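You operate a simulated robot arm through the tools that you are given. There is no shell and no other tool. Be economical: measure what you need, move in short steps, check, and stop when the job is done.

Carry out the task below with a simulated robot arm. There is one attempt and no reset: what you move stays moved.

Task
Blow the lines dry, then shut off the air and vent the bottle.
Fine: feed on AIR, run till DRY; the hoses stay in the adapter; unit display and bottle gauge end at nought.

The check looks at the end state, three seconds after you hand in, the way a careful person would. Anything else that was tipped, shoved, dropped, spilled or broken makes it a failure.

Robot
A 6-joint arm with a two-finger gripper on a trunk, on a base that drives. Base frame: it is fixed to the floor where the robot stands at the start and does not move with it; the origin is under the middle of the robot, x ahead of it, y to its left, z up. Readings come in mm, degrees, newtons and seconds.
It reaches about 1298 mm from its shoulder. Its first joint turns from -149.0 to 149.0 degrees. Places, roughly: air regulator knob [0, -1600, 1200]; bottle clamp [500, -1100, 1100]; brake lever [800, -100, 900]; delivery unit [900, 200, 1000]; feed knob [800, 100, 800]; pressure lever [500, -1300, 1000]; sample lever [300, -1300, 1200]; speed dial [1000, 100, 1100]; spray slider [700, 200, 900]; step dial [100, -1600, 1000]; supply box [200, -1400, 1100]; supply box drain lever [-100, -1600, 1100]; supply go key [-100, -1700, 1000]; unit air lever [500, 300, 900]; unit run key [800, 400, 1000]; unit soak key [800, 300, 1000]. Payload 1.57 kg.
Tool frame: the origin (TCP) lies between the finger pads and is the grasp point; the fingertips stand 21 mm ahead of it; z points along the fingers, y is the line along which they close. Largest opening 70 mm; the body of the gripper starts 50 mm behind the TCP.
Orientation is that of the tool frame in the base frame, as [roll, pitch, yaw] about the fixed x, y, z axes, in that order (R = Rz(yaw) Ry(pitch) Rx(roll)). With the fingers straight down and closing along the base's y, the tool's x points along the base's -x, its y along +y and its z along -z.

Tools
- The arm moves only by the tool arm_command. Its arguments are lists of equal length, an entry for each row: "translation": the shift along the tool's x, y, z in m, a list of three; "angular": the turn, a rotation vector about the tool's x, y, z in degrees, a list of three; "grip": the closure, from 0 (fully open) to 1 (shut). In form: {"translation": [[x, y, z], ...], "angular": [[rx, ry, rz], ...], "grip": [grip, ...]}. A call has 1 to 12 rows; each row shifts and turns the commanded pose from where the row before left it, along the tool's axes as they then stand. Each row takes 0.2 s and may step no farther than 50 mm and 8.6 degrees from the row before; otherwise, or with a gripper value out of range, the whole call is refused. A pose out of reach is approached as far as the arm can. The call stops where the force on the tool passes 90 N (or 10 N more than at its start, if that is more) or the arm is blocked; 0.2 s more then pass. The fingers move at their own pace and stop on an object; they squeeze with about 21 N. The grip force told is the motor's: it shows also when the fingers shut on nothing. Time passes only in rows, and 0.2 s behind the last, so rows that do not move let the fingers close. It gives the time, the measured TCP pose, the force on the tool (base axes), the opening and the grip force at its end, in the units of the frame above (readings bear some noise), with the torque about the TCP (base axes, N m) and any sound that the robot's microphone picked up.
- Cameras (640 x 400 px; columns grow to the right, rows downward): "scene" is now at [30.1, 180.6, 1893.2]; the picture's right is [-0.09, -1.00, 0.00], its down [-0.78, 0.07, -0.62] and it looks along [0.62, -0.06, -0.78] (base axes); focal length 214 px, centre (320, 200). "wrist" rides on the gripper at [79, 4, -81] in the tool frame; the picture's right is [-0.05, 1.00, 0.00], its down [-0.67, -0.04, -0.74] and it looks along [-0.74, -0.04, 0.67] (tool axes); focal length 256 px, centre (320, 200). There is no depth. A picture from a camera that has moved, and an enlarged one, comes with that camera's place and axes in the base frame and with its lens. The place of the scene camera against the robot may be out by one fixed shift of up to 12 mm in any direction.
- snapshot(camera): a new picture of that camera. The clock stands still meanwhile.
- slide_trunk(by): slides the trunk up (or, below 0, down) by that many mm; the arm and the scene camera ride with it, the base frame stays. It gives what a move gives, with no picture.
- drive_base(legs): drives the robot by 1 to 6 legs, each [ahead, turn to the left] in mm and degrees, along the robot's own axes; the way and the turn of a leg run together, so that a leg with both is an arc; at most 1500 mm and 180 degrees a leg. The arm and the cameras ride along, it lands a little off, and it stops where it bumps. It gives what a move gives.
- turn_head(pan, tilt): turns the head with the scene camera to pan (to the left, within 155 degrees either way) and tilt (down, from -29 to 69), counted from straight ahead of the robot. It gives what a move gives.
- inspect(camera, box): a new picture of the part [left, top, right, bottom] of that camera's present view, enlarged. The clock stands still meanwhile.
- sign_off(): hands the job in; it is judged then, once.

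Go step by step. Nothing tells you exact positions but the pictures and the camera data: compare them with the known pose of the tool, close in by small moves and look again before you grip or let go. The budget is 120 turns and 82 pictures, counting those below and the enlarged ones. Unless the task says otherwise, let go and move clear before handing in, and close with one line.

The tools are called after "Emit:" as a command line: name --argument value ..., lists and objects as JSON in quotes. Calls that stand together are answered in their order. arm_command: Moves the arm, as the interface text tells. Its arguments: {"type":"object","properties":{"translation":{"type":"array","items":{"type":"array","items":{"type":"number"}}},"angular":{"type":"array","items":{"type":"array","items":{"type":"number"}}},"grip":{"type":"array","items":{"type":"number"}}},"required":["translation","angular","grip"]} The other tools are called the same way: slide_trunk (by) slides the trunk up or down; drive_base (legs) drives the base; turn_head (pan, tilt) turns the head that bears the scene camera; snapshot (camera) takes a picture; inspect (camera, box) takes an enlarged picture of a part of a camera's view; sign_off () hands the job in.

At the start:

```text
time_s: 0.0
ee_pos: [771.7, -69.9, 1227.4]
tcp_rot: [180.0, -0.1, 179.6]
wrist_force: [0.2, -0.2, -0.2]
torque: [0.0, 0.01, -0.02]
gripper_width: 70.0
gripper_force: 0.0
trunk travel left (down, up): [-909.0, 61.0]
robot x, y, heading: [-2.0, 14.6, 0.2]
head pan, tilt: [-5.3, 51.3]
```

scene: 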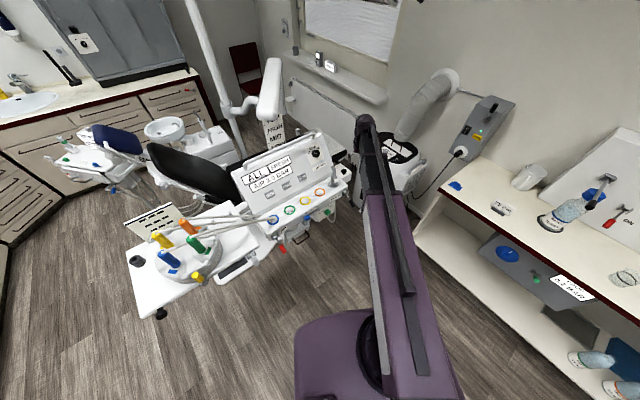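
wrist: 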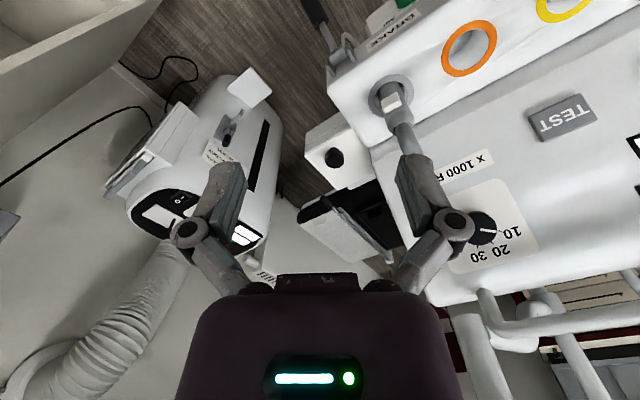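

I see a dental delivery unit in front, with hoses in an adapter at the left, and a supply bench on the right. I'll look closer at the labels first.

Emit:
inspect --camera "scene" --box '[220, 120, 360, 208]'

Emit:
inspect --camera "scene" --box '[110, 190, 310, 320]'

Emit:
inspect --camera "scene" --box '[430, 80, 640, 210]'

Emit:
inspect --camera "scene" --box '[250, 180, 360, 250]'

```text
4.55 times, centred on (290, 164) of scene
camera zoom: at [30.1, 180.6, 1893.2], right [-0.09, -1.0, 0.0], down [-0.78, 0.07, -0.62], along [0.62, -0.06, -0.78], focal length 975 px, centre (456, 364)
```

zoom: 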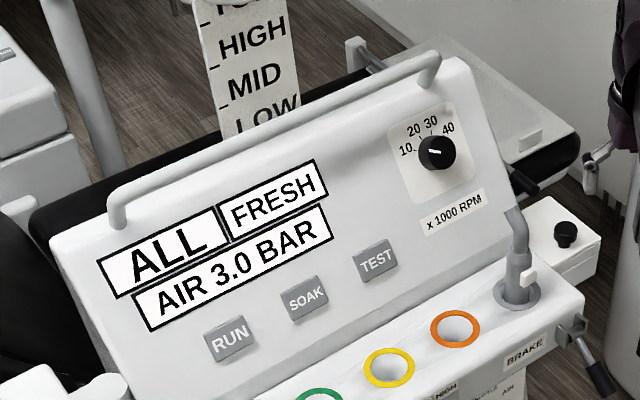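

```text
3.08 times, centred on (210, 255) of scene
camera zoom: at [30.1, 180.6, 1893.2], right [-0.09, -1.0, 0.0], down [-0.78, 0.07, -0.62], along [0.62, -0.06, -0.78], focal length 660 px, centre (658, 31)
```

zoom: 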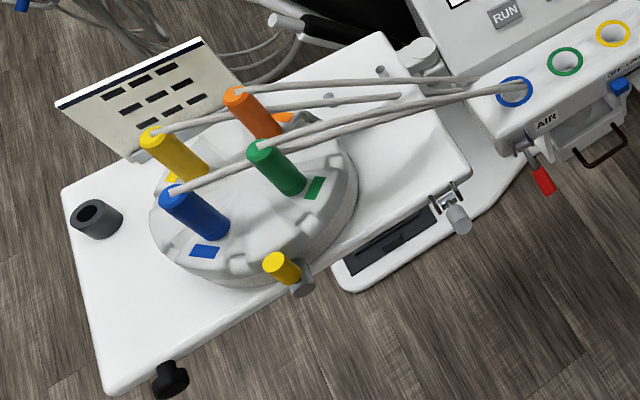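

```text
3.05 times, centred on (535, 145) of scene
camera zoom: at [30.1, 180.6, 1893.2], right [-0.09, -1.0, 0.0], down [-0.78, 0.07, -0.62], along [0.62, -0.06, -0.78], focal length 654 px, centre (-335, 368)
```

zoom: 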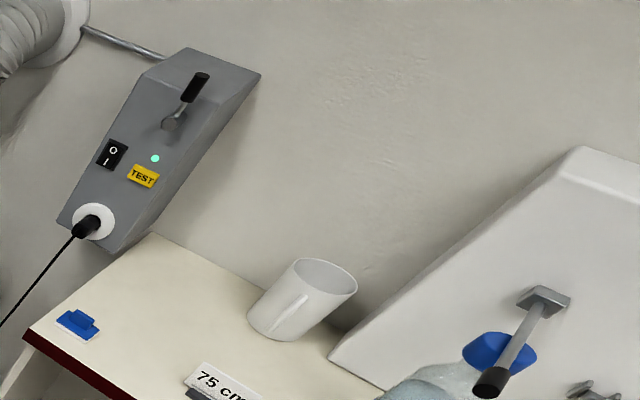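

```text
5.71 times, centred on (305, 215) of scene
camera zoom: at [30.1, 180.6, 1893.2], right [-0.09, -1.0, 0.0], down [-0.78, 0.07, -0.62], along [0.62, -0.06, -0.78], focal length 1226 px, centre (406, 114)
```

zoom: 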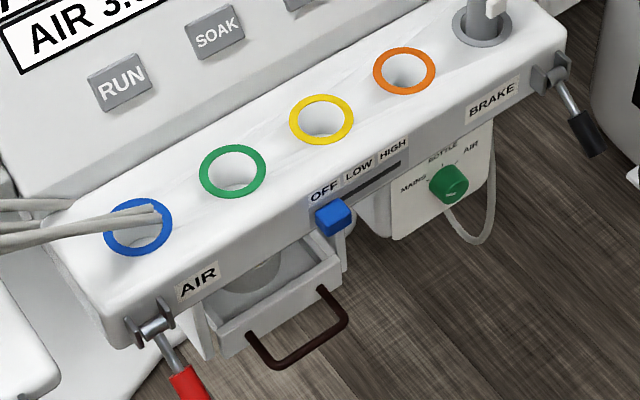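

The unit has the feed knob (MAINS/BOTTLE/AIR), the AIR lever and RUN/SOAK keys. Next I look right at the supply box.

Emit:
turn_head --pan -75 --tilt 35

Emit:
snapshot --camera "scene"

```text
time_s: 1.4
ee_pos: [771.4, -69.9, 1227.7]
tcp_rot: [-180.0, 0.0, 179.6]
wrist_force: [-0.4, 0.6, 1.0]
torque: [-0.04, 0.0, 0.02]
gripper_width: 69.7
gripper_force: 0.0
trunk travel left (down, up): [-909.0, 61.0]
robot x, y, heading: [-0.3, 16.6, -0.0]
head pan, tilt: [-75.0, 35.0]
```

```text
75 pictures are left
camera scene: at [-22.4, 102.4, 1916.7], right [-0.97, -0.26, 0.0], down [-0.15, 0.55, -0.82], along [0.21, -0.79, -0.57], focal length 214 px, centre (320, 200)
```

scene: 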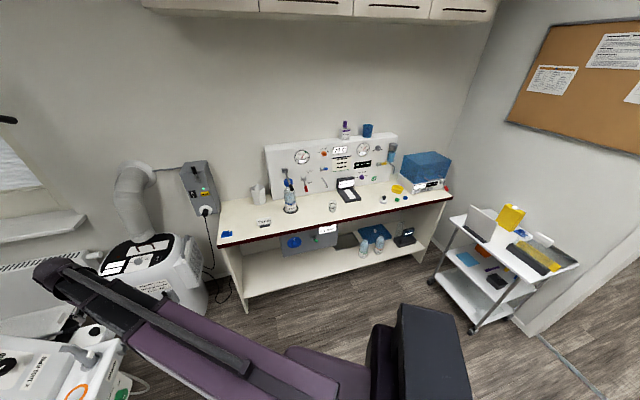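

Emit:
inspect --camera "scene" --box '[255, 120, 415, 220]'

Emit:
inspect --camera "scene" --box '[265, 130, 345, 180]'

Emit:
inspect --camera "scene" --box '[320, 130, 400, 180]'

Emit:
inspect --camera "scene" --box '[265, 165, 345, 260]'

```text
4.00 times, centred on (335, 170) of scene
camera zoom: at [-22.4, 102.4, 1916.7], right [-0.97, -0.26, 0.0], down [-0.15, 0.55, -0.82], along [0.21, -0.79, -0.57], focal length 858 px, centre (260, 320)
```

zoom: 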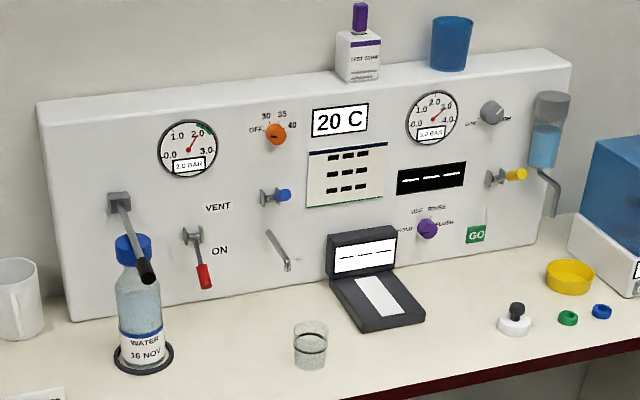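

```text
8.00 times, centred on (305, 155) of scene
camera zoom: at [-22.4, 102.4, 1916.7], right [-0.97, -0.26, 0.0], down [-0.15, 0.55, -0.82], along [0.21, -0.79, -0.57], focal length 1716 px, centre (440, 560)
```

zoom: 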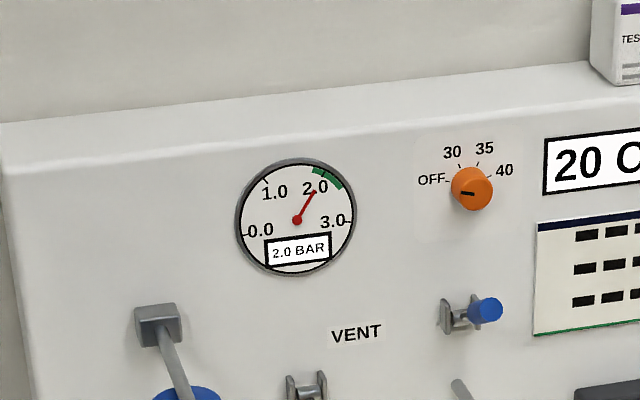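

```text
8.00 times, centred on (360, 155) of scene
camera zoom: at [-22.4, 102.4, 1916.7], right [-0.97, -0.26, 0.0], down [-0.15, 0.55, -0.82], along [0.21, -0.79, -0.57], focal length 1716 px, centre (0, 560)
```

zoom: 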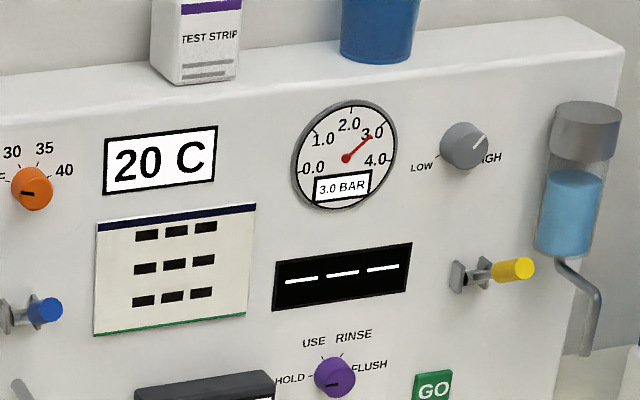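

```text
4.21 times, centred on (305, 212) of scene
camera zoom: at [-22.4, 102.4, 1916.7], right [-0.97, -0.26, 0.0], down [-0.15, 0.55, -0.82], along [0.21, -0.79, -0.57], focal length 903 px, centre (383, 147)
```

zoom: 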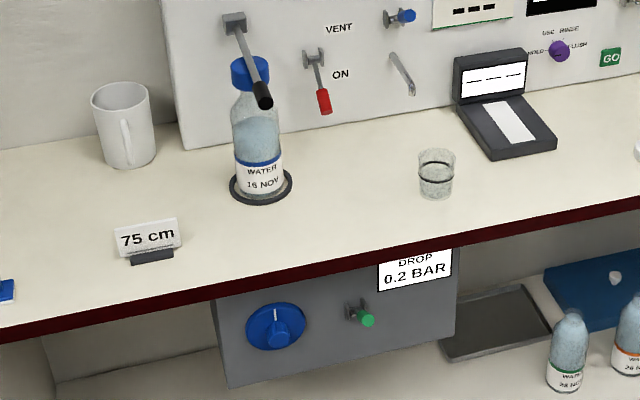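

The red pressure lever is ON (down; VENT is up) with the bottle at 2.0 bar. I'll pull the arm back and spin the tool so its camera ends up above when pointed forward, then look at the feed knob.

Emit:
arm_command --translation '[[0.05, 0, 0], [0.05, 0, 0], [0.05, 0, 0], [0.05, 0, 0], [0, 0, 0], [0, 0, 0], [0, 0, 0], [0, 0, 0], [0, 0, 0], [0, 0, 0], [0, 0, 0], [0, 0, 0]]' --angular '[[0, 0, 0], [0, 0, 0], [0, 0, 0], [0, 0, 0], [0, 0, 8.5], [0, 0, 8.5], [0, 0, 8.5], [0, 0, 8.5], [0, 0, 8.5], [0, 0, 8.5], [0, 0, 8.5], [0, 0, 8.5]]' --grip '[0, 0, 0, 0, 0, 0, 0, 0, 0, 0, 0, 0]'

Emit:
arm_command --translation '[[0, 0, 0], [0, 0, 0], [0, 0, 0], [0, 0, 0], [0, 0, 0], [0, 0, 0], [0, 0, 0], [0, 0, 0], [0, 0, 0], [0, 0, 0]]' --angular '[[0, 0, 8], [0, 0, 8], [0, 0, 8], [0, 0, 8], [0, 0, 8], [0, 0, 8], [0, 0, 8], [0, 0, 8], [0, 0, 8], [0, 0, 8]]' --grip '[0, 0, 0, 0, 0, 0, 0, 0, 0, 0]'

Emit:
turn_head --pan 0 --tilt 51

Emit:
snapshot --camera "scene"

Emit:
snapshot --camera "wrist"

```text
time_s: 4.0
ee_pos: [572.2, -67.6, 1227.6]
tcp_rot: [-180.0, 0.0, 111.4]
wrist_force: [-0.2, 0.8, -0.7]
torque: [-0.01, -0.01, -0.02]
gripper_width: 69.7
gripper_force: 0.1
trunk travel left (down, up): [-909.0, 61.0]
robot x, y, heading: [-2.0, 15.6, 0.3]
head pan, tilt: [-75.0, 35.0]
```

```text
time_s: 6.2
ee_pos: [571.2, -68.4, 1227.4]
tcp_rot: [180.0, 0.0, 31.4]
wrist_force: [0.6, 0.0, 0.3]
torque: [-0.03, -0.04, 0.0]
gripper_width: 69.9
gripper_force: 0.1
trunk travel left (down, up): [-909.0, 61.0]
robot x, y, heading: [-0.3, 8.0, -0.3]
head pan, tilt: [-75.0, 35.0]
```

```text
time_s: 7.7
ee_pos: [572.6, -68.5, 1227.4]
tcp_rot: [180.0, 0.0, 31.6]
wrist_force: [0.3, 0.5, 0.2]
torque: [0.01, 0.01, -0.02]
gripper_width: 70.2
gripper_force: 0.0
trunk travel left (down, up): [-909.0, 61.0]
robot x, y, heading: [-3.3, 14.1, 0.1]
head pan, tilt: [0.0, 51.0]
```

```text
70 pictures are left
camera scene: at [30.7, 187.5, 1893.7], right [0.0, -1.0, 0.0], down [-0.78, 0.0, -0.63], along [0.63, 0.0, -0.78], focal length 214 px, centre (320, 200)
```

scene: 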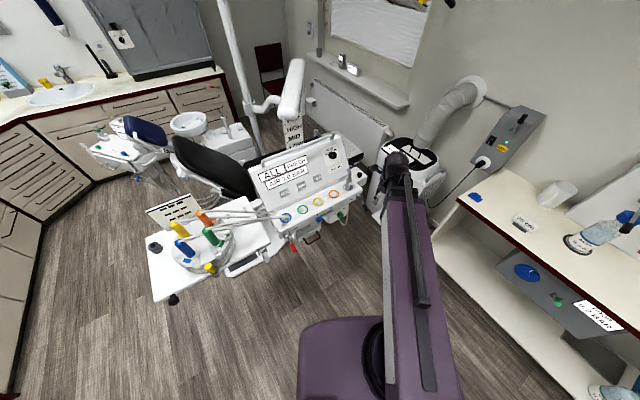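

```text
69 pictures are left
camera wrist: at [642.0, -30.2, 1310.6], right [0.48, -0.88, 0.0], down [-0.59, -0.32, 0.74], along [-0.65, -0.36, -0.67], focal length 256 px, centre (320, 200)
```

wrist: 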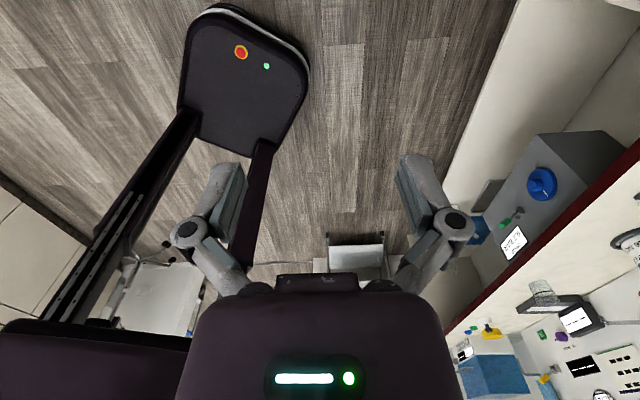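

The tool now faces forward-left. Next I tilt it to horizontal, facing the unit front, and lower the trunk.

Emit:
arm_command --translation '[[0, 0, 0], [0, 0, 0], [0, 0, 0], [0, 0, 0], [0, 0, 0], [0, 0, 0], [0, 0, 0], [0, 0, 0], [0, 0, 0], [0, 0, 0], [0, 0, 0]]' --angular '[[0, 8, 0], [0, 8, 0], [0, 8, 0], [0, 8, 0], [0, 8, 0], [0, 8, 0], [0, 8, 0], [0, 8, 0], [0, 8, 0], [0, 8, 0], [0, 8, 0]]' --grip '[0, 0, 0, 0, 0, 0, 0, 0, 0, 0, 0]'

Emit:
slide_trunk --by -300

Emit:
snapshot --camera "scene"

Emit:
snapshot --camera "wrist"

```text
time_s: 10.1
ee_pos: [648.3, -94.0, 1408.7]
tcp_rot: [178.9, -88.0, 32.6]
wrist_force: [-0.7, 0.8, 0.4]
torque: [-0.01, 0.02, 0.0]
gripper_width: 69.7
gripper_force: 0.0
out of reach, approached as far as the arm can: row 2, 3, 4, 5, 6, 7, 8, 9, 10, 11
trunk travel left (down, up): [-909.0, 61.0]
robot x, y, heading: [-1.3, 14.7, -0.1]
head pan, tilt: [0.0, 51.0]
```

```text
time_s: 13.1
ee_pos: [648.6, -94.0, 1106.8]
tcp_rot: [179.8, -87.8, 31.7]
wrist_force: [0.3, -0.6, 0.1]
torque: [0.02, 0.02, 0.02]
gripper_width: 70.0
gripper_force: 0.2
trunk travel left (down, up): [-609.0, 361.0]
robot x, y, heading: [-0.7, 13.3, -0.3]
head pan, tilt: [0.0, 51.0]
```

```text
68 pictures are left
camera scene: at [30.7, 187.6, 1593.7], right [0.0, -1.0, 0.0], down [-0.78, 0.0, -0.63], along [0.63, 0.0, -0.78], focal length 214 px, centre (320, 200)
```

scene: 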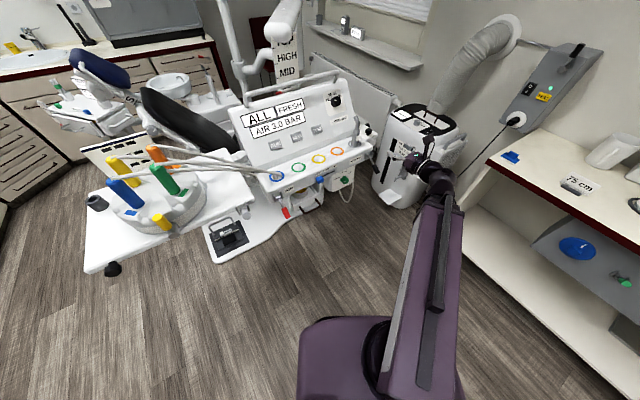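

```text
67 pictures are left
camera wrist: at [585.2, -138.7, 1190.9], right [0.52, -0.85, -0.05], down [-0.67, -0.37, -0.64], along [0.52, 0.37, -0.77], focal length 256 px, centre (320, 200)
```

wrist: 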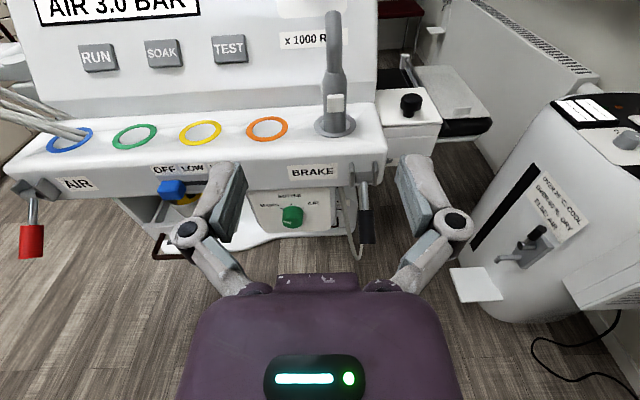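

The wrist camera faces the unit squarely; the feed knob is around [790, 73, 795]. I'll zoom in on it to read its pointer.

Emit:
inspect --camera "wrist" --box '[240, 160, 360, 250]'

Emit:
inspect --camera "scene" --box '[220, 80, 380, 220]'

```text
4.44 times, centred on (300, 205) of wrist
camera zoom: at [585.2, -138.7, 1190.9], right [0.52, -0.85, -0.05], down [-0.67, -0.37, -0.64], along [0.52, 0.37, -0.77], focal length 1138 px, centre (409, 178)
```

zoom: 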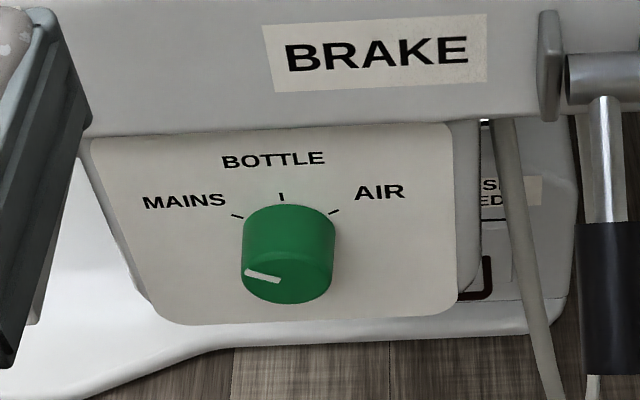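

```text
2.86 times, centred on (300, 150) of scene
camera zoom: at [30.7, 187.6, 1593.7], right [0.0, -1.0, 0.0], down [-0.78, 0.0, -0.63], along [0.63, 0.0, -0.78], focal length 613 px, centre (377, 343)
```

zoom: 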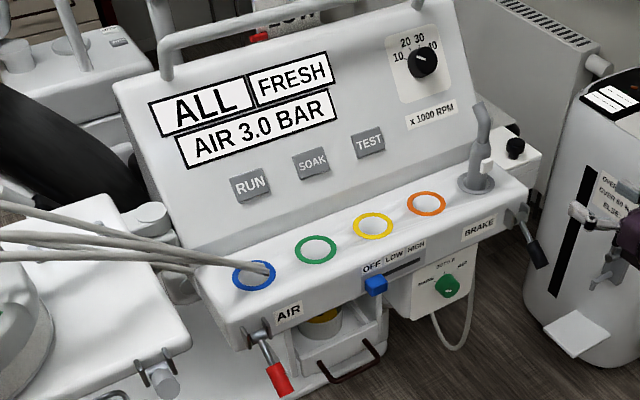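

The knob points at MAINS; AIR is about 120° clockwise. From triangulation the unit front faces yaw ≈37°, with the knob axis near z 795. I lower the trunk and trim yaw and pitch.

Emit:
slide_trunk --by -310

Emit:
arm_command --translation '[[0, 0, 0]]' --angular '[[5, 0, 0]]' --grip '[0]'

Emit:
snapshot --camera "wrist"

```text
time_s: 16.2
ee_pos: [649.2, -94.8, 797.7]
tcp_rot: [179.9, -87.7, 31.7]
wrist_force: [-0.6, 0.7, 0.0]
torque: [0.01, 0.0, 0.03]
gripper_width: 69.7
gripper_force: 0.1
trunk travel left (down, up): [-299.0, 671.0]
robot x, y, heading: [-6.7, 8.9, -0.1]
head pan, tilt: [0.0, 51.0]
```

```text
time_s: 16.6
ee_pos: [649.3, -95.2, 796.3]
tcp_rot: [-175.4, -87.9, 32.0]
wrist_force: [0.2, 0.4, 0.2]
torque: [0.02, 0.02, 0.03]
gripper_width: 69.9
gripper_force: 0.1
trunk travel left (down, up): [-299.0, 671.0]
robot x, y, heading: [-3.9, 10.5, 0.1]
head pan, tilt: [0.0, 51.0]
```

```text
64 pictures are left
camera wrist: at [590.0, -144.6, 880.9], right [0.59, -0.8, -0.06], down [-0.64, -0.43, -0.64], along [0.49, 0.41, -0.77], focal length 256 px, centre (320, 200)
```

wrist: 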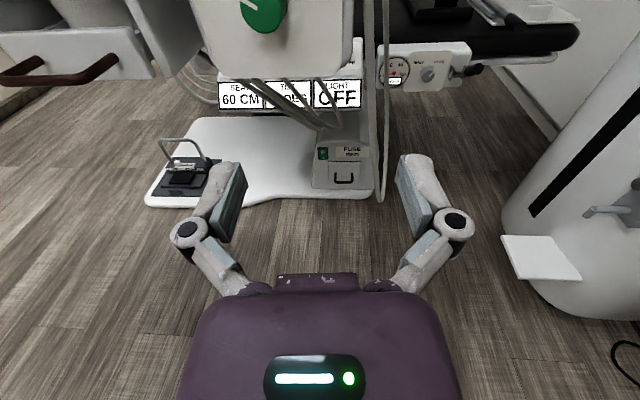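

The knob face is near [782, 66, 813]. I move to a pre-grasp point about 60 mm short of it, levelling the tool.

Emit:
arm_command --translation '[[0, 0, 0], [0.017, -0.049, 0], [0, 0, 0.04], [0, 0, 0.04], [0, 0, 0.04]]' --angular '[[0, 2.4, 0], [0, 0, 0], [0, 0, 0], [0, 0, 0], [0, 0, 0]]' --grip '[0, 0, 0, 0, 0]'

Emit:
snapshot --camera "wrist"

Emit:
snapshot --camera "scene"

```text
refused: row 2 steps farther than a row can; nothing moved
```

```text
63 pictures are left
camera wrist: at [590.0, -144.6, 880.9], right [0.59, -0.8, -0.06], down [-0.64, -0.43, -0.64], along [0.49, 0.41, -0.77], focal length 256 px, centre (320, 200)
```

wrist: 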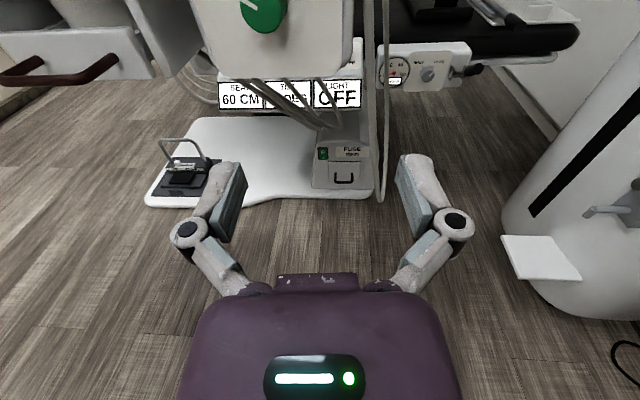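

```text
62 pictures are left
camera scene: at [30.7, 187.7, 1283.7], right [0.0, -1.0, 0.0], down [-0.78, 0.0, -0.63], along [0.63, 0.0, -0.78], focal length 214 px, centre (320, 200)
```

scene: 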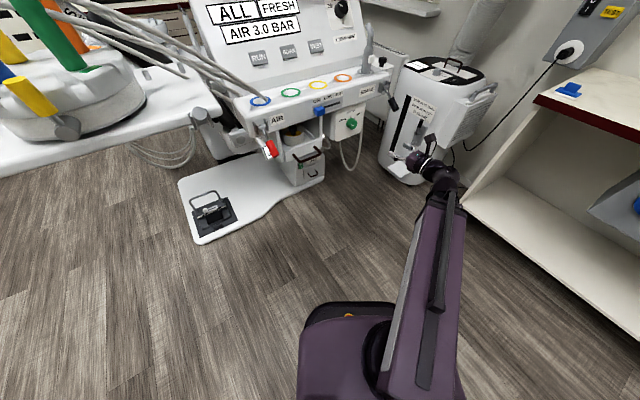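

One row was too long; I split it and retry.

Emit:
arm_command --translation '[[0.017, 0, 0], [0, -0.049, 0], [0, 0, 0.04], [0, 0, 0.04], [0, 0, 0.04]]' --angular '[[0, 2.4, 0], [0, 0, 0], [0, 0, 0], [0, 0, 0], [0, 0, 0]]' --grip '[0, 0, 0, 0, 0]'

Emit:
snapshot --camera "wrist"

Emit:
inspect --camera "scene" --box '[280, 60, 440, 160]'

```text
time_s: 17.8
ee_pos: [740.9, 0.1, 804.0]
tcp_rot: [-44.5, -89.7, -99.0]
wrist_force: [-0.9, 0.0, 0.1]
torque: [-0.02, 0.0, 0.02]
gripper_width: 69.8
gripper_force: 0.1
out of reach, approached as far as the arm can: row 1, 2
trunk travel left (down, up): [-299.0, 671.0]
robot x, y, heading: [-0.6, 12.2, 0.1]
head pan, tilt: [0.0, 51.0]
```

```text
61 pictures are left
camera wrist: at [678.1, -51.5, 885.2], right [0.59, -0.8, -0.06], down [-0.62, -0.41, -0.67], along [0.51, 0.43, -0.74], focal length 256 px, centre (320, 200)
```

wrist: 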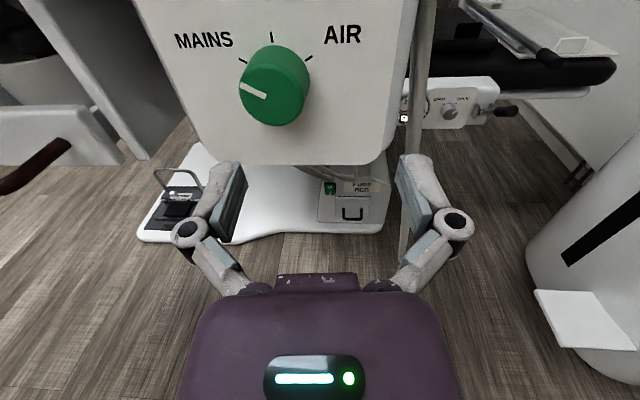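

```text
4.00 times, centred on (360, 110) of scene
camera zoom: at [30.6, 187.4, 1283.7], right [0.0, -1.0, 0.0], down [-0.78, 0.0, -0.63], along [0.63, 0.0, -0.78], focal length 858 px, centre (160, 560)
```

zoom: 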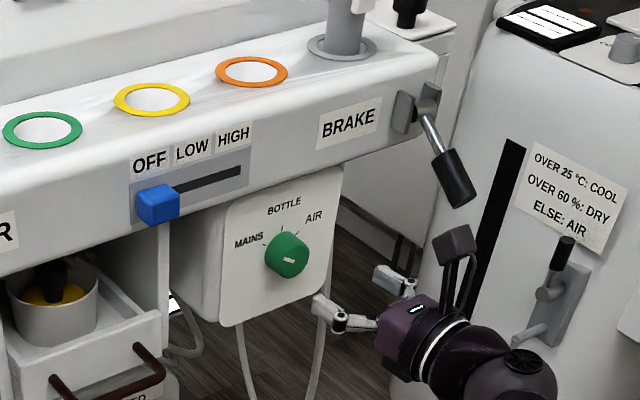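

I'm about 50 mm short of the knob but 32 mm to its right. I shift left and then pre-turn the wrist by -60° so one grip can make the full swing.

Emit:
arm_command --translation '[[0, -0.032, 0], [0.007, 0, 0], [0, 0, 0], [0, 0, 0], [0, 0, 0], [0, 0, 0], [0, 0, 0], [0, 0, 0], [0, 0, 0]]' --angular '[[0, 0, 0], [0, 0, 0], [0, 0, -8.5], [0, 0, -8.5], [0, 0, -8.5], [0, 0, -8.5], [0, 0, -8.5], [0, 0, -8.5], [0, 0, -8.5]]' --grip '[0, 0, 0, 0, 0, 0, 0, 0, 0]'

Emit:
snapshot --camera "wrist"

```text
time_s: 19.8
ee_pos: [723.4, 26.7, 805.2]
tcp_rot: [89.7, -30.6, 126.7]
wrist_force: [-1.2, 0.5, 0.4]
torque: [-0.01, 0.01, -0.01]
gripper_width: 70.1
gripper_force: 0.0
out of reach, approached as far as the arm can: row 2
trunk travel left (down, up): [-299.0, 671.0]
robot x, y, heading: [-3.3, 12.7, -0.0]
head pan, tilt: [0.0, 51.0]
```

```text
59 pictures are left
camera wrist: at [618.4, 31.4, 850.1], right [0.33, -0.45, 0.83], down [-0.27, -0.89, -0.37], along [0.91, -0.1, -0.41], focal length 256 px, centre (320, 200)
```

wrist: 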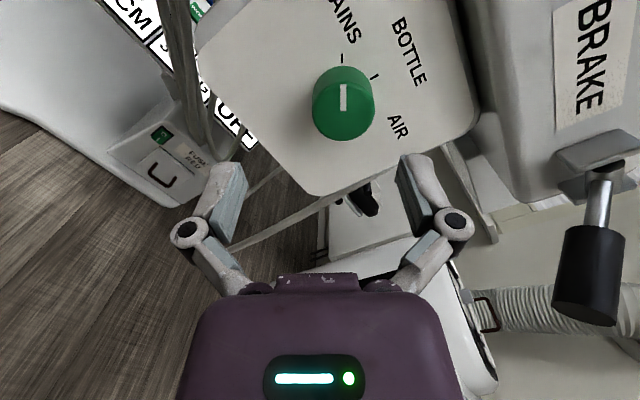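

The knob face is around [779, 64, 815], about 10 mm above my axis. I correct that while approaching 30 mm, then look again.

Emit:
arm_command --translation '[[0, 0, 0.03], [0.0015, 0.0107, 0], [0, 0, 0]]' --angular '[[0, 0, 0], [0, 0, 0], [0, 0, 0]]' --grip '[0, 0, 0]'

Emit:
snapshot --camera "wrist"

Emit:
inspect --camera "scene" --box '[300, 70, 420, 145]'

```text
time_s: 20.6
ee_pos: [749.7, 42.2, 804.4]
tcp_rot: [89.7, -30.7, 126.7]
wrist_force: [-1.0, -0.8, 0.0]
torque: [-0.04, -0.02, -0.03]
gripper_width: 70.4
gripper_force: 0.1
out of reach, approached as far as the arm can: row 2
trunk travel left (down, up): [-299.0, 671.0]
robot x, y, heading: [-3.7, 10.9, -0.1]
head pan, tilt: [0.0, 51.0]
```

```text
58 pictures are left
camera wrist: at [645.1, 45.9, 850.2], right [0.33, -0.45, 0.83], down [-0.27, -0.89, -0.37], along [0.91, -0.1, -0.41], focal length 256 px, centre (320, 200)
```

wrist: 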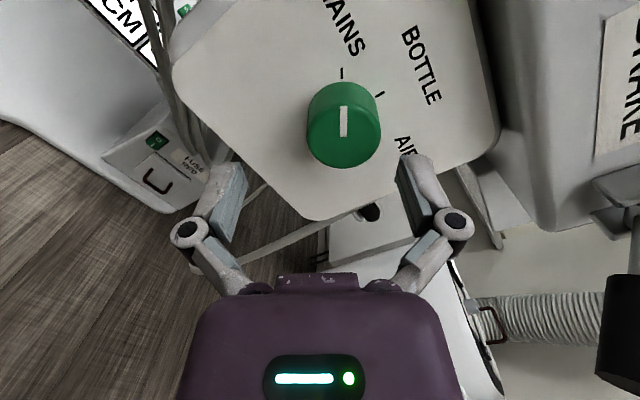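

```text
5.33 times, centred on (360, 108) of scene
camera zoom: at [30.8, 187.6, 1283.7], right [0.0, -1.0, 0.0], down [-0.78, 0.0, -0.63], along [0.63, 0.0, -0.78], focal length 1144 px, centre (107, 693)
```

zoom: 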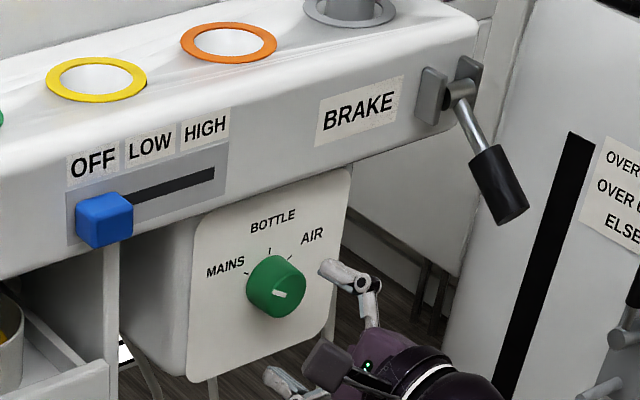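

The arm can't rise further at this trunk height, so I use the trunk to lift 13 mm.

Emit:
slide_trunk --by 13

Emit:
arm_command --translation '[[0, 0, 0.02]]' --angular '[[0, 0, 0]]' --grip '[0]'

Emit:
snapshot --camera "wrist"

```text
time_s: 21.2
ee_pos: [750.1, 40.6, 816.7]
tcp_rot: [89.6, -30.7, 126.8]
wrist_force: [0.3, 0.2, -0.3]
torque: [-0.01, 0.04, 0.04]
gripper_width: 70.3
gripper_force: 0.0
trunk travel left (down, up): [-312.0, 658.0]
robot x, y, heading: [1.9, 9.8, 0.1]
head pan, tilt: [0.0, 51.0]
```

```text
time_s: 21.6
ee_pos: [765.7, 53.1, 817.1]
tcp_rot: [89.7, -30.8, 126.7]
wrist_force: [0.3, -0.5, 0.1]
torque: [0.01, -0.01, 0.02]
gripper_width: 70.1
gripper_force: 0.0
trunk travel left (down, up): [-312.0, 658.0]
robot x, y, heading: [-1.9, 12.5, -0.1]
head pan, tilt: [0.0, 51.0]
```

```text
56 pictures are left
camera wrist: at [661.9, 57.8, 863.2], right [0.33, -0.45, 0.83], down [-0.27, -0.89, -0.37], along [0.91, -0.1, -0.41], focal length 256 px, centre (320, 200)
```

wrist: 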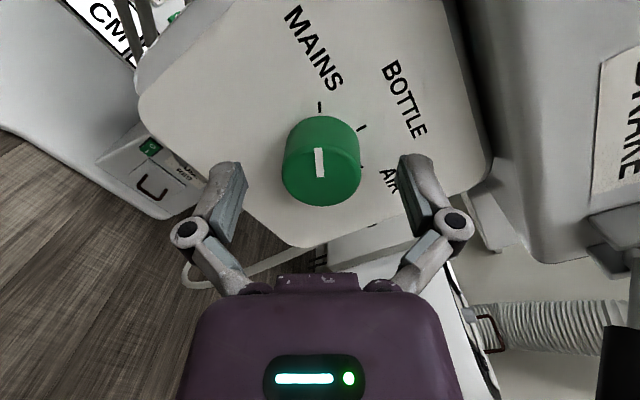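

The knob is centred between the fingers with its face about 17 mm ahead of the TCP. I advance 16 mm and close.

Emit:
arm_command --translation '[[0, 0, 0.008], [0, 0, 0.008], [0, 0, 0], [0, 0, 0], [0, 0, 0]]' --angular '[[0, 0, 0], [0, 0, 0], [0, 0, 0], [0, 0, 0], [0, 0, 0]]' --grip '[0, 0, 1, 1, 1]'

Emit:
snapshot --camera "wrist"

```text
time_s: 22.8
ee_pos: [775.5, 60.4, 820.6]
tcp_rot: [89.5, -30.7, 126.7]
wrist_force: [-35.4, -37.5, 9.6]
torque: [0.98, -1.04, -1.36]
gripper_width: 52.3
gripper_force: 21.0
trunk travel left (down, up): [-312.0, 658.0]
robot x, y, heading: [1.7, 12.6, -0.0]
head pan, tilt: [0.0, 51.0]
```

```text
55 pictures are left
camera wrist: at [671.1, 64.6, 865.4], right [0.32, -0.45, 0.83], down [-0.27, -0.89, -0.38], along [0.91, -0.1, -0.41], focal length 256 px, centre (320, 200)
```

wrist: 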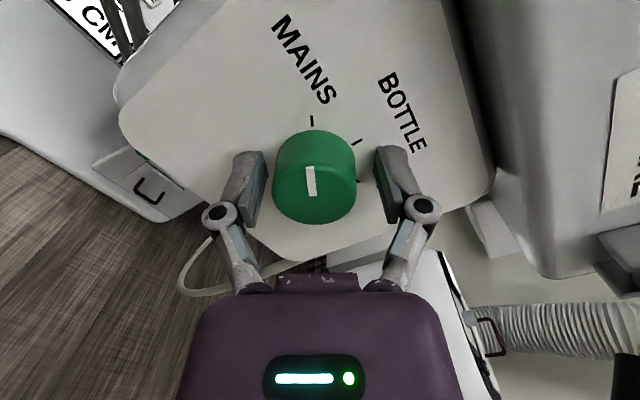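

The fingertips are likely pressing on the panel (about 50 N back force) and the knob sits slightly to the left. I open, back off 5 mm, shift 2.5 mm and close again.

Emit:
arm_command --translation '[[0, 0, 0], [0, 0, -0.007], [0, -0.0025, 0], [0, 0, 0], [0, 0, 0], [0, 0, 0], [0, 0, 0]]' --angular '[[0, 0, 0], [0, 0, 0], [0, 0, 0], [0, 0, 0], [0, 0, 0], [0, 0, 0], [0, 0, 0]]' --grip '[0.1, 0.1, 0.1, 1, 1, 1, 1]'

Emit:
snapshot --camera "wrist"

```text
time_s: 24.4
ee_pos: [772.9, 59.0, 818.2]
tcp_rot: [89.6, -30.7, 126.7]
wrist_force: [-6.9, -12.9, 8.9]
torque: [0.08, -0.1, -0.91]
gripper_width: 37.2
gripper_force: 31.8
out of reach, approached as far as the arm can: row 3
trunk travel left (down, up): [-312.0, 658.0]
robot x, y, heading: [-1.4, 14.2, -0.2]
head pan, tilt: [0.0, 51.0]
```

```text
54 pictures are left
camera wrist: at [667.4, 63.5, 864.0], right [0.33, -0.45, 0.83], down [-0.27, -0.89, -0.37], along [0.91, -0.1, -0.41], focal length 256 px, centre (320, 200)
```

wrist: 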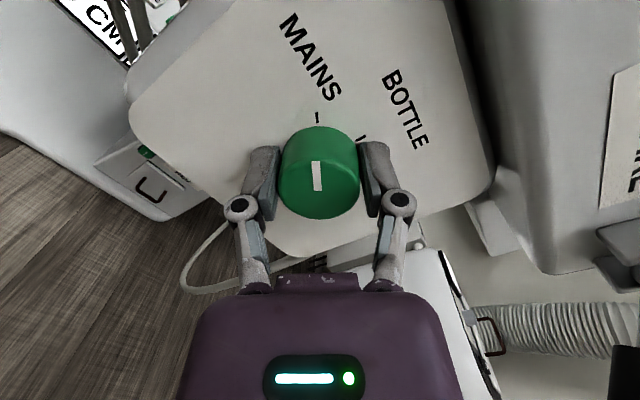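

The knob is gripped (37 mm). Now I turn it clockwise 102° and look.

Emit:
arm_command --translation '[[0, 0, 0], [0, 0, 0], [0, 0, 0], [0, 0, 0], [0, 0, 0], [0, 0, 0], [0, 0, 0], [0, 0, 0], [0, 0, 0], [0, 0, 0], [0, 0, 0], [0, 0, 0]]' --angular '[[0, 0, 8.5], [0, 0, 8.5], [0, 0, 8.5], [0, 0, 8.5], [0, 0, 8.5], [0, 0, 8.5], [0, 0, 8.5], [0, 0, 8.5], [0, 0, 8.5], [0, 0, 8.5], [0, 0, 8.5], [0, 0, 8.5]]' --grip '[1, 1, 1, 1, 1, 1, 1, 1, 1, 1, 1, 1]'

Emit:
snapshot --camera "wrist"

```text
time_s: 27.0
ee_pos: [771.8, 55.5, 818.5]
tcp_rot: [-89.4, -47.1, -54.3]
wrist_force: [-0.5, -36.9, -3.2]
torque: [-0.11, 0.04, -0.9]
gripper_width: 36.9
gripper_force: 32.0
trunk travel left (down, up): [-312.0, 658.0]
robot x, y, heading: [-2.1, 12.3, -0.2]
head pan, tilt: [0.0, 51.0]
```

```text
53 pictures are left
camera wrist: at [740.7, -37.7, 874.2], right [0.41, -0.56, -0.72], down [-0.88, -0.05, -0.47], along [0.23, 0.83, -0.51], focal length 256 px, centre (320, 200)
```

wrist: 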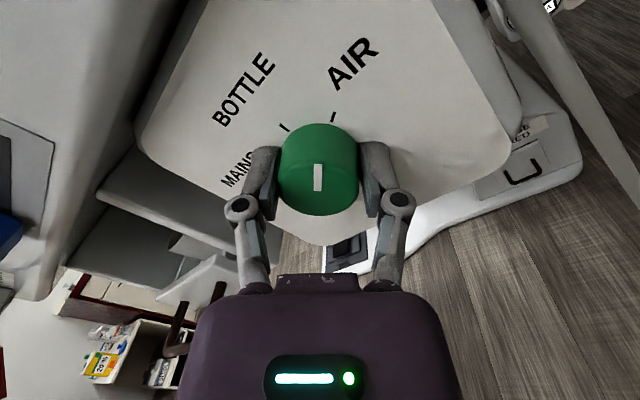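

The pointer follows; the AIR mark is about 17° further. I finish the turn.

Emit:
arm_command --translation '[[0, 0, 0], [0, 0, 0], [0, 0, 0]]' --angular '[[0, 0, 8.5], [0, 0, 8.5], [0, 0, 0]]' --grip '[1, 1, 1]'

Emit:
inspect --camera "wrist" --box '[220, 20, 420, 240]'

```text
time_s: 27.8
ee_pos: [771.5, 57.3, 817.6]
tcp_rot: [-89.5, -30.1, -54.0]
wrist_force: [-2.4, -32.3, -13.6]
torque: [-0.72, 0.04, -0.56]
gripper_width: 37.3
gripper_force: 32.2
trunk travel left (down, up): [-312.0, 658.0]
robot x, y, heading: [-2.1, 13.9, -0.0]
head pan, tilt: [0.0, 51.0]
```

```text
1.82 times, centred on (320, 130) of wrist
camera zoom: at [749.0, -47.9, 854.6], right [0.27, -0.36, -0.89], down [-0.95, 0.04, -0.31], along [0.15, 0.93, -0.33], focal length 465 px, centre (320, 327)
```

zoom: 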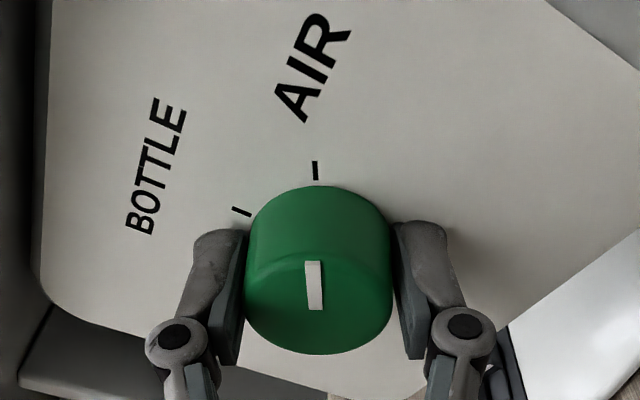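

The pointer is on AIR. I release, back off, and roll the wrist upright.

Emit:
arm_command --translation '[[0, 0, 0], [0, 0, 0], [0, 0, -0.04], [0, 0, -0.04], [0, 0, 0], [0, 0, 0], [0, 0, 0], [0, 0, 0], [0, 0, 0], [0, 0, 0], [0, 0, 0]]' --angular '[[0, 0, 0], [0, 0, 0], [0, 0, 0], [0, 0, 0], [0, 0, -8.5], [0, 0, -8.5], [0, 0, -8.5], [0, 0, -8.5], [0, 0, -8.5], [0, 0, -8.5], [0, 0, -8.5]]' --grip '[0, 0, 0, 0, 0, 0, 0, 0, 0, 0, 0]'

Emit:
snapshot --camera "wrist"

Emit:
snapshot --camera "scene"

```text
time_s: 30.2
ee_pos: [708.3, 12.2, 817.4]
tcp_rot: [-1.7, -89.6, -141.7]
wrist_force: [-0.6, -0.1, 0.2]
torque: [0.02, -0.01, 0.0]
gripper_width: 70.2
gripper_force: 0.0
trunk travel left (down, up): [-312.0, 658.0]
robot x, y, heading: [-3.7, 14.0, 0.3]
head pan, tilt: [0.0, 51.0]
```

```text
51 pictures are left
camera wrist: at [645.7, -40.1, 898.6], right [0.6, -0.8, -0.05], down [-0.62, -0.41, -0.67], along [0.52, 0.43, -0.74], focal length 256 px, centre (320, 200)
```

wrist: 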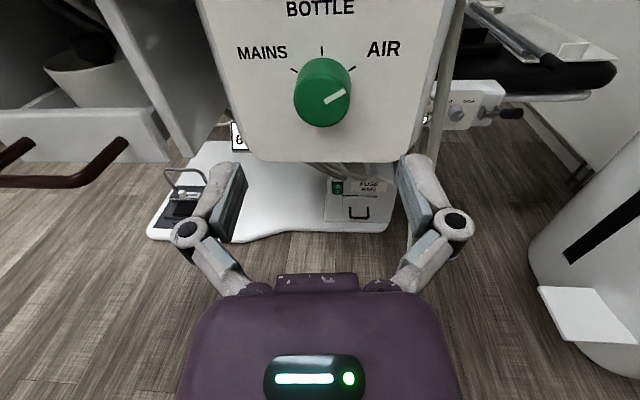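

```text
50 pictures are left
camera scene: at [30.7, 187.6, 1296.7], right [0.0, -1.0, 0.0], down [-0.78, 0.0, -0.63], along [0.63, 0.0, -0.78], focal length 214 px, centre (320, 200)
```

scene: 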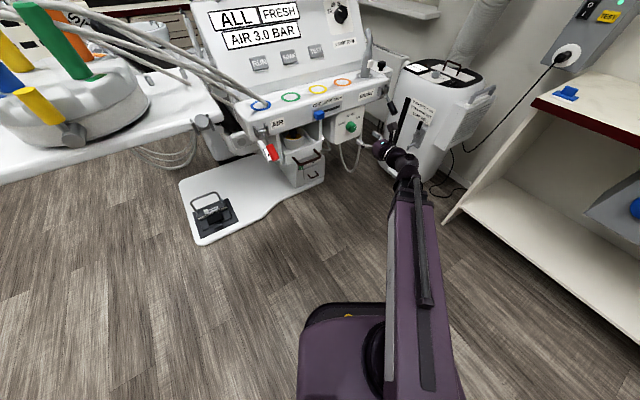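

Feed is on AIR. Next is RUN, near [757, 370, 1051], on a panel that needs roughly a 37° downward press. I raise the trunk and pitch the tool down.

Emit:
slide_trunk --by 330

Emit:
arm_command --translation '[[0, 0, 0], [0, 0, 0], [0, 0, 0], [0, 0, 0], [0, 0, 0]]' --angular '[[0, -7.4, 0], [0, -7.4, 0], [0, -7.4, 0], [0, -7.4, 0], [0, -7.4, 0]]' --grip '[1, 1, 1, 1, 1]'

Emit:
snapshot --camera "wrist"

Emit:
snapshot --camera "scene"

```text
time_s: 33.4
ee_pos: [709.0, 12.2, 1148.0]
tcp_rot: [-25.0, -89.6, -118.5]
wrist_force: [-0.5, 0.2, 0.4]
torque: [-0.01, 0.03, 0.0]
gripper_width: 69.9
gripper_force: 0.1
trunk travel left (down, up): [-642.0, 328.0]
robot x, y, heading: [2.2, 10.5, -0.2]
head pan, tilt: [0.0, 51.0]
```

```text
time_s: 34.6
ee_pos: [708.6, 10.5, 1036.6]
tcp_rot: [-179.7, -53.5, 36.4]
wrist_force: [0.0, 0.3, -0.3]
torque: [-0.03, 0.06, -0.04]
gripper_width: 0.2
gripper_force: 21.1
out of reach, approached as far as the arm can: row 1, 2, 3, 4, 5
trunk travel left (down, up): [-642.0, 328.0]
robot x, y, heading: [-2.1, 9.9, 0.3]
head pan, tilt: [0.0, 51.0]
```

```text
49 pictures are left
camera wrist: at [697.6, -3.1, 1149.5], right [0.57, -0.82, -0.05], down [-0.82, -0.56, -0.09], along [0.05, 0.09, -0.99], focal length 256 px, centre (320, 200)
```

wrist: 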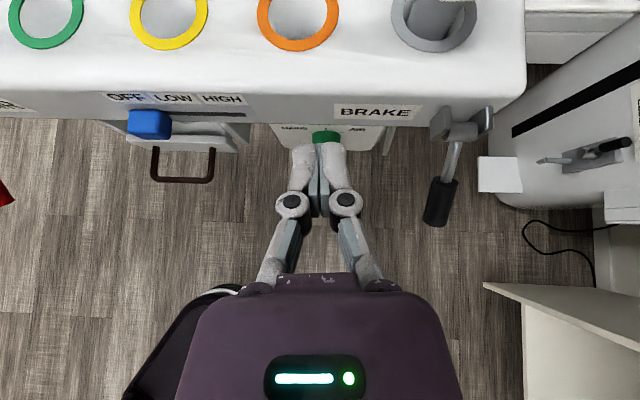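

```text
48 pictures are left
camera scene: at [30.9, 187.6, 1626.7], right [0.0, -1.0, 0.0], down [-0.78, 0.0, -0.63], along [0.63, 0.0, -0.78], focal length 214 px, centre (320, 200)
```

scene: 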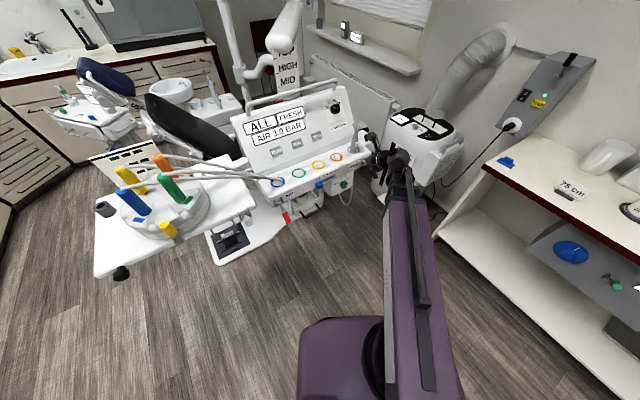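

The tool now points down at 37°. I raise the trunk 78 mm and move left and forward toward RUN.

Emit:
slide_trunk --by 78

Emit:
arm_command --translation '[[0, -0.043, 0], [0, -0.043, 0], [0, -0.043, 0], [0, -0.043, 0], [0, -0.043, 0], [0, -0.043, 0], [0.028, 0, 0.038], [0.028, 0, 0.038]]' --angular '[[0, 0, 0], [0, 0, 0], [0, 0, 0], [0, 0, 0], [0, 0, 0], [0, 0, 0], [0, 0, 0], [0, 0, 0]]' --grip '[1, 1, 1, 1, 1, 1, 1, 1]'

Emit:
snapshot --camera "wrist"

Emit:
snapshot --camera "scene"

```text
time_s: 35.8
ee_pos: [709.0, 12.5, 1114.0]
tcp_rot: [-179.6, -53.5, 36.3]
wrist_force: [0.1, 0.2, -0.1]
torque: [-0.03, 0.01, 0.0]
gripper_width: 0.0
gripper_force: 20.9
trunk travel left (down, up): [-720.0, 250.0]
robot x, y, heading: [0.3, 15.2, 0.1]
head pan, tilt: [0.0, 51.0]
```

```text
time_s: 37.6
ee_pos: [715.0, 287.8, 1112.7]
tcp_rot: [-179.6, -53.6, 36.4]
wrist_force: [-0.7, -0.4, 0.4]
torque: [0.01, 0.02, 0.0]
gripper_width: 0.0
gripper_force: 21.2
out of reach, approached as far as the arm can: row 3, 4, 5, 6
trunk travel left (down, up): [-720.0, 250.0]
robot x, y, heading: [-2.7, 15.4, 0.1]
head pan, tilt: [0.0, 51.0]
```

```text
47 pictures are left
camera wrist: at [702.5, 274.2, 1227.5], right [0.57, -0.82, -0.05], down [-0.82, -0.56, -0.09], along [0.05, 0.09, -0.99], focal length 256 px, centre (320, 200)
```

wrist: 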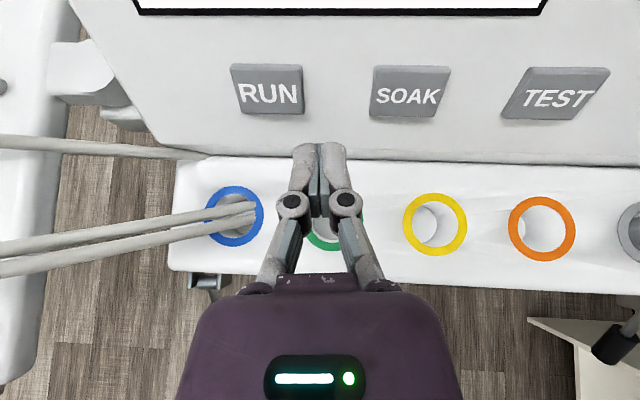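

```text
46 pictures are left
camera scene: at [31.2, 188.0, 1704.6], right [0.0, -1.0, 0.0], down [-0.78, 0.0, -0.63], along [0.63, 0.0, -0.78], focal length 214 px, centre (320, 200)
```

scene: 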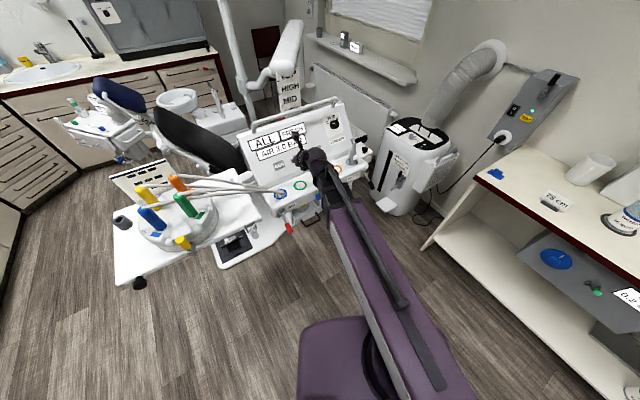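

RUN confirmed at about [756, 368, 1051]. I shift 40 mm left and advance to roughly 15 mm from it.

Emit:
arm_command --translation '[[0, -0.04, 0], [0, 0, 0.033], [0, 0, 0.032]]' --angular '[[0, 0, 0], [0, 0, 0], [0, 0, 0]]' --grip '[1, 1, 1]'

Emit:
snapshot --camera "wrist"

```text
time_s: 38.4
ee_pos: [729.9, 350.9, 1113.3]
tcp_rot: [-179.8, -53.4, 36.2]
wrist_force: [-0.5, 0.0, 0.6]
torque: [-0.04, -0.06, 0.0]
gripper_width: 0.1
gripper_force: 20.7
out of reach, approached as far as the arm can: row 2, 3
trunk travel left (down, up): [-720.0, 250.0]
robot x, y, heading: [-8.6, 14.6, -0.2]
head pan, tilt: [0.0, 51.0]
```

```text
45 pictures are left
camera wrist: at [718.2, 335.6, 1227.5], right [0.57, -0.82, -0.05], down [-0.82, -0.56, -0.09], along [0.05, 0.09, -0.99], focal length 256 px, centre (320, 200)
```

wrist: 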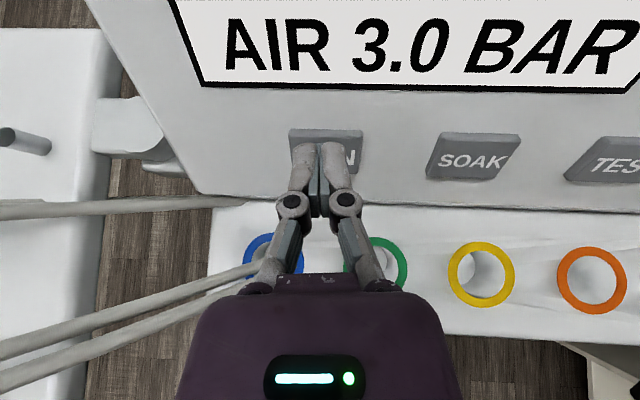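

The arm can't go lower at this trunk height, so I drop the trunk 49 mm to bring the fingertip level with RUN.

Emit:
slide_trunk --by -49

Emit:
snapshot --camera "wrist"

```text
time_s: 39.3
ee_pos: [728.9, 349.1, 1065.5]
tcp_rot: [-179.7, -53.4, 36.3]
wrist_force: [0.2, 0.2, -0.4]
torque: [0.02, 0.01, -0.01]
gripper_width: 0.1
gripper_force: 21.0
trunk travel left (down, up): [-671.0, 299.0]
robot x, y, heading: [-1.0, 14.3, -0.0]
head pan, tilt: [0.0, 51.0]
```

```text
44 pictures are left
camera wrist: at [717.8, 335.0, 1178.7], right [0.57, -0.82, -0.05], down [-0.82, -0.56, -0.09], along [0.05, 0.09, -0.99], focal length 256 px, centre (320, 200)
```

wrist: 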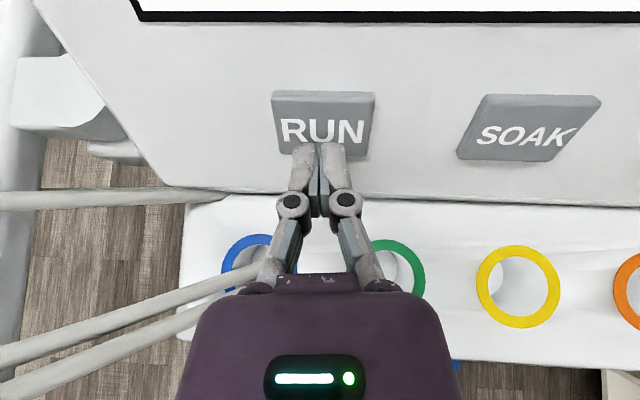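

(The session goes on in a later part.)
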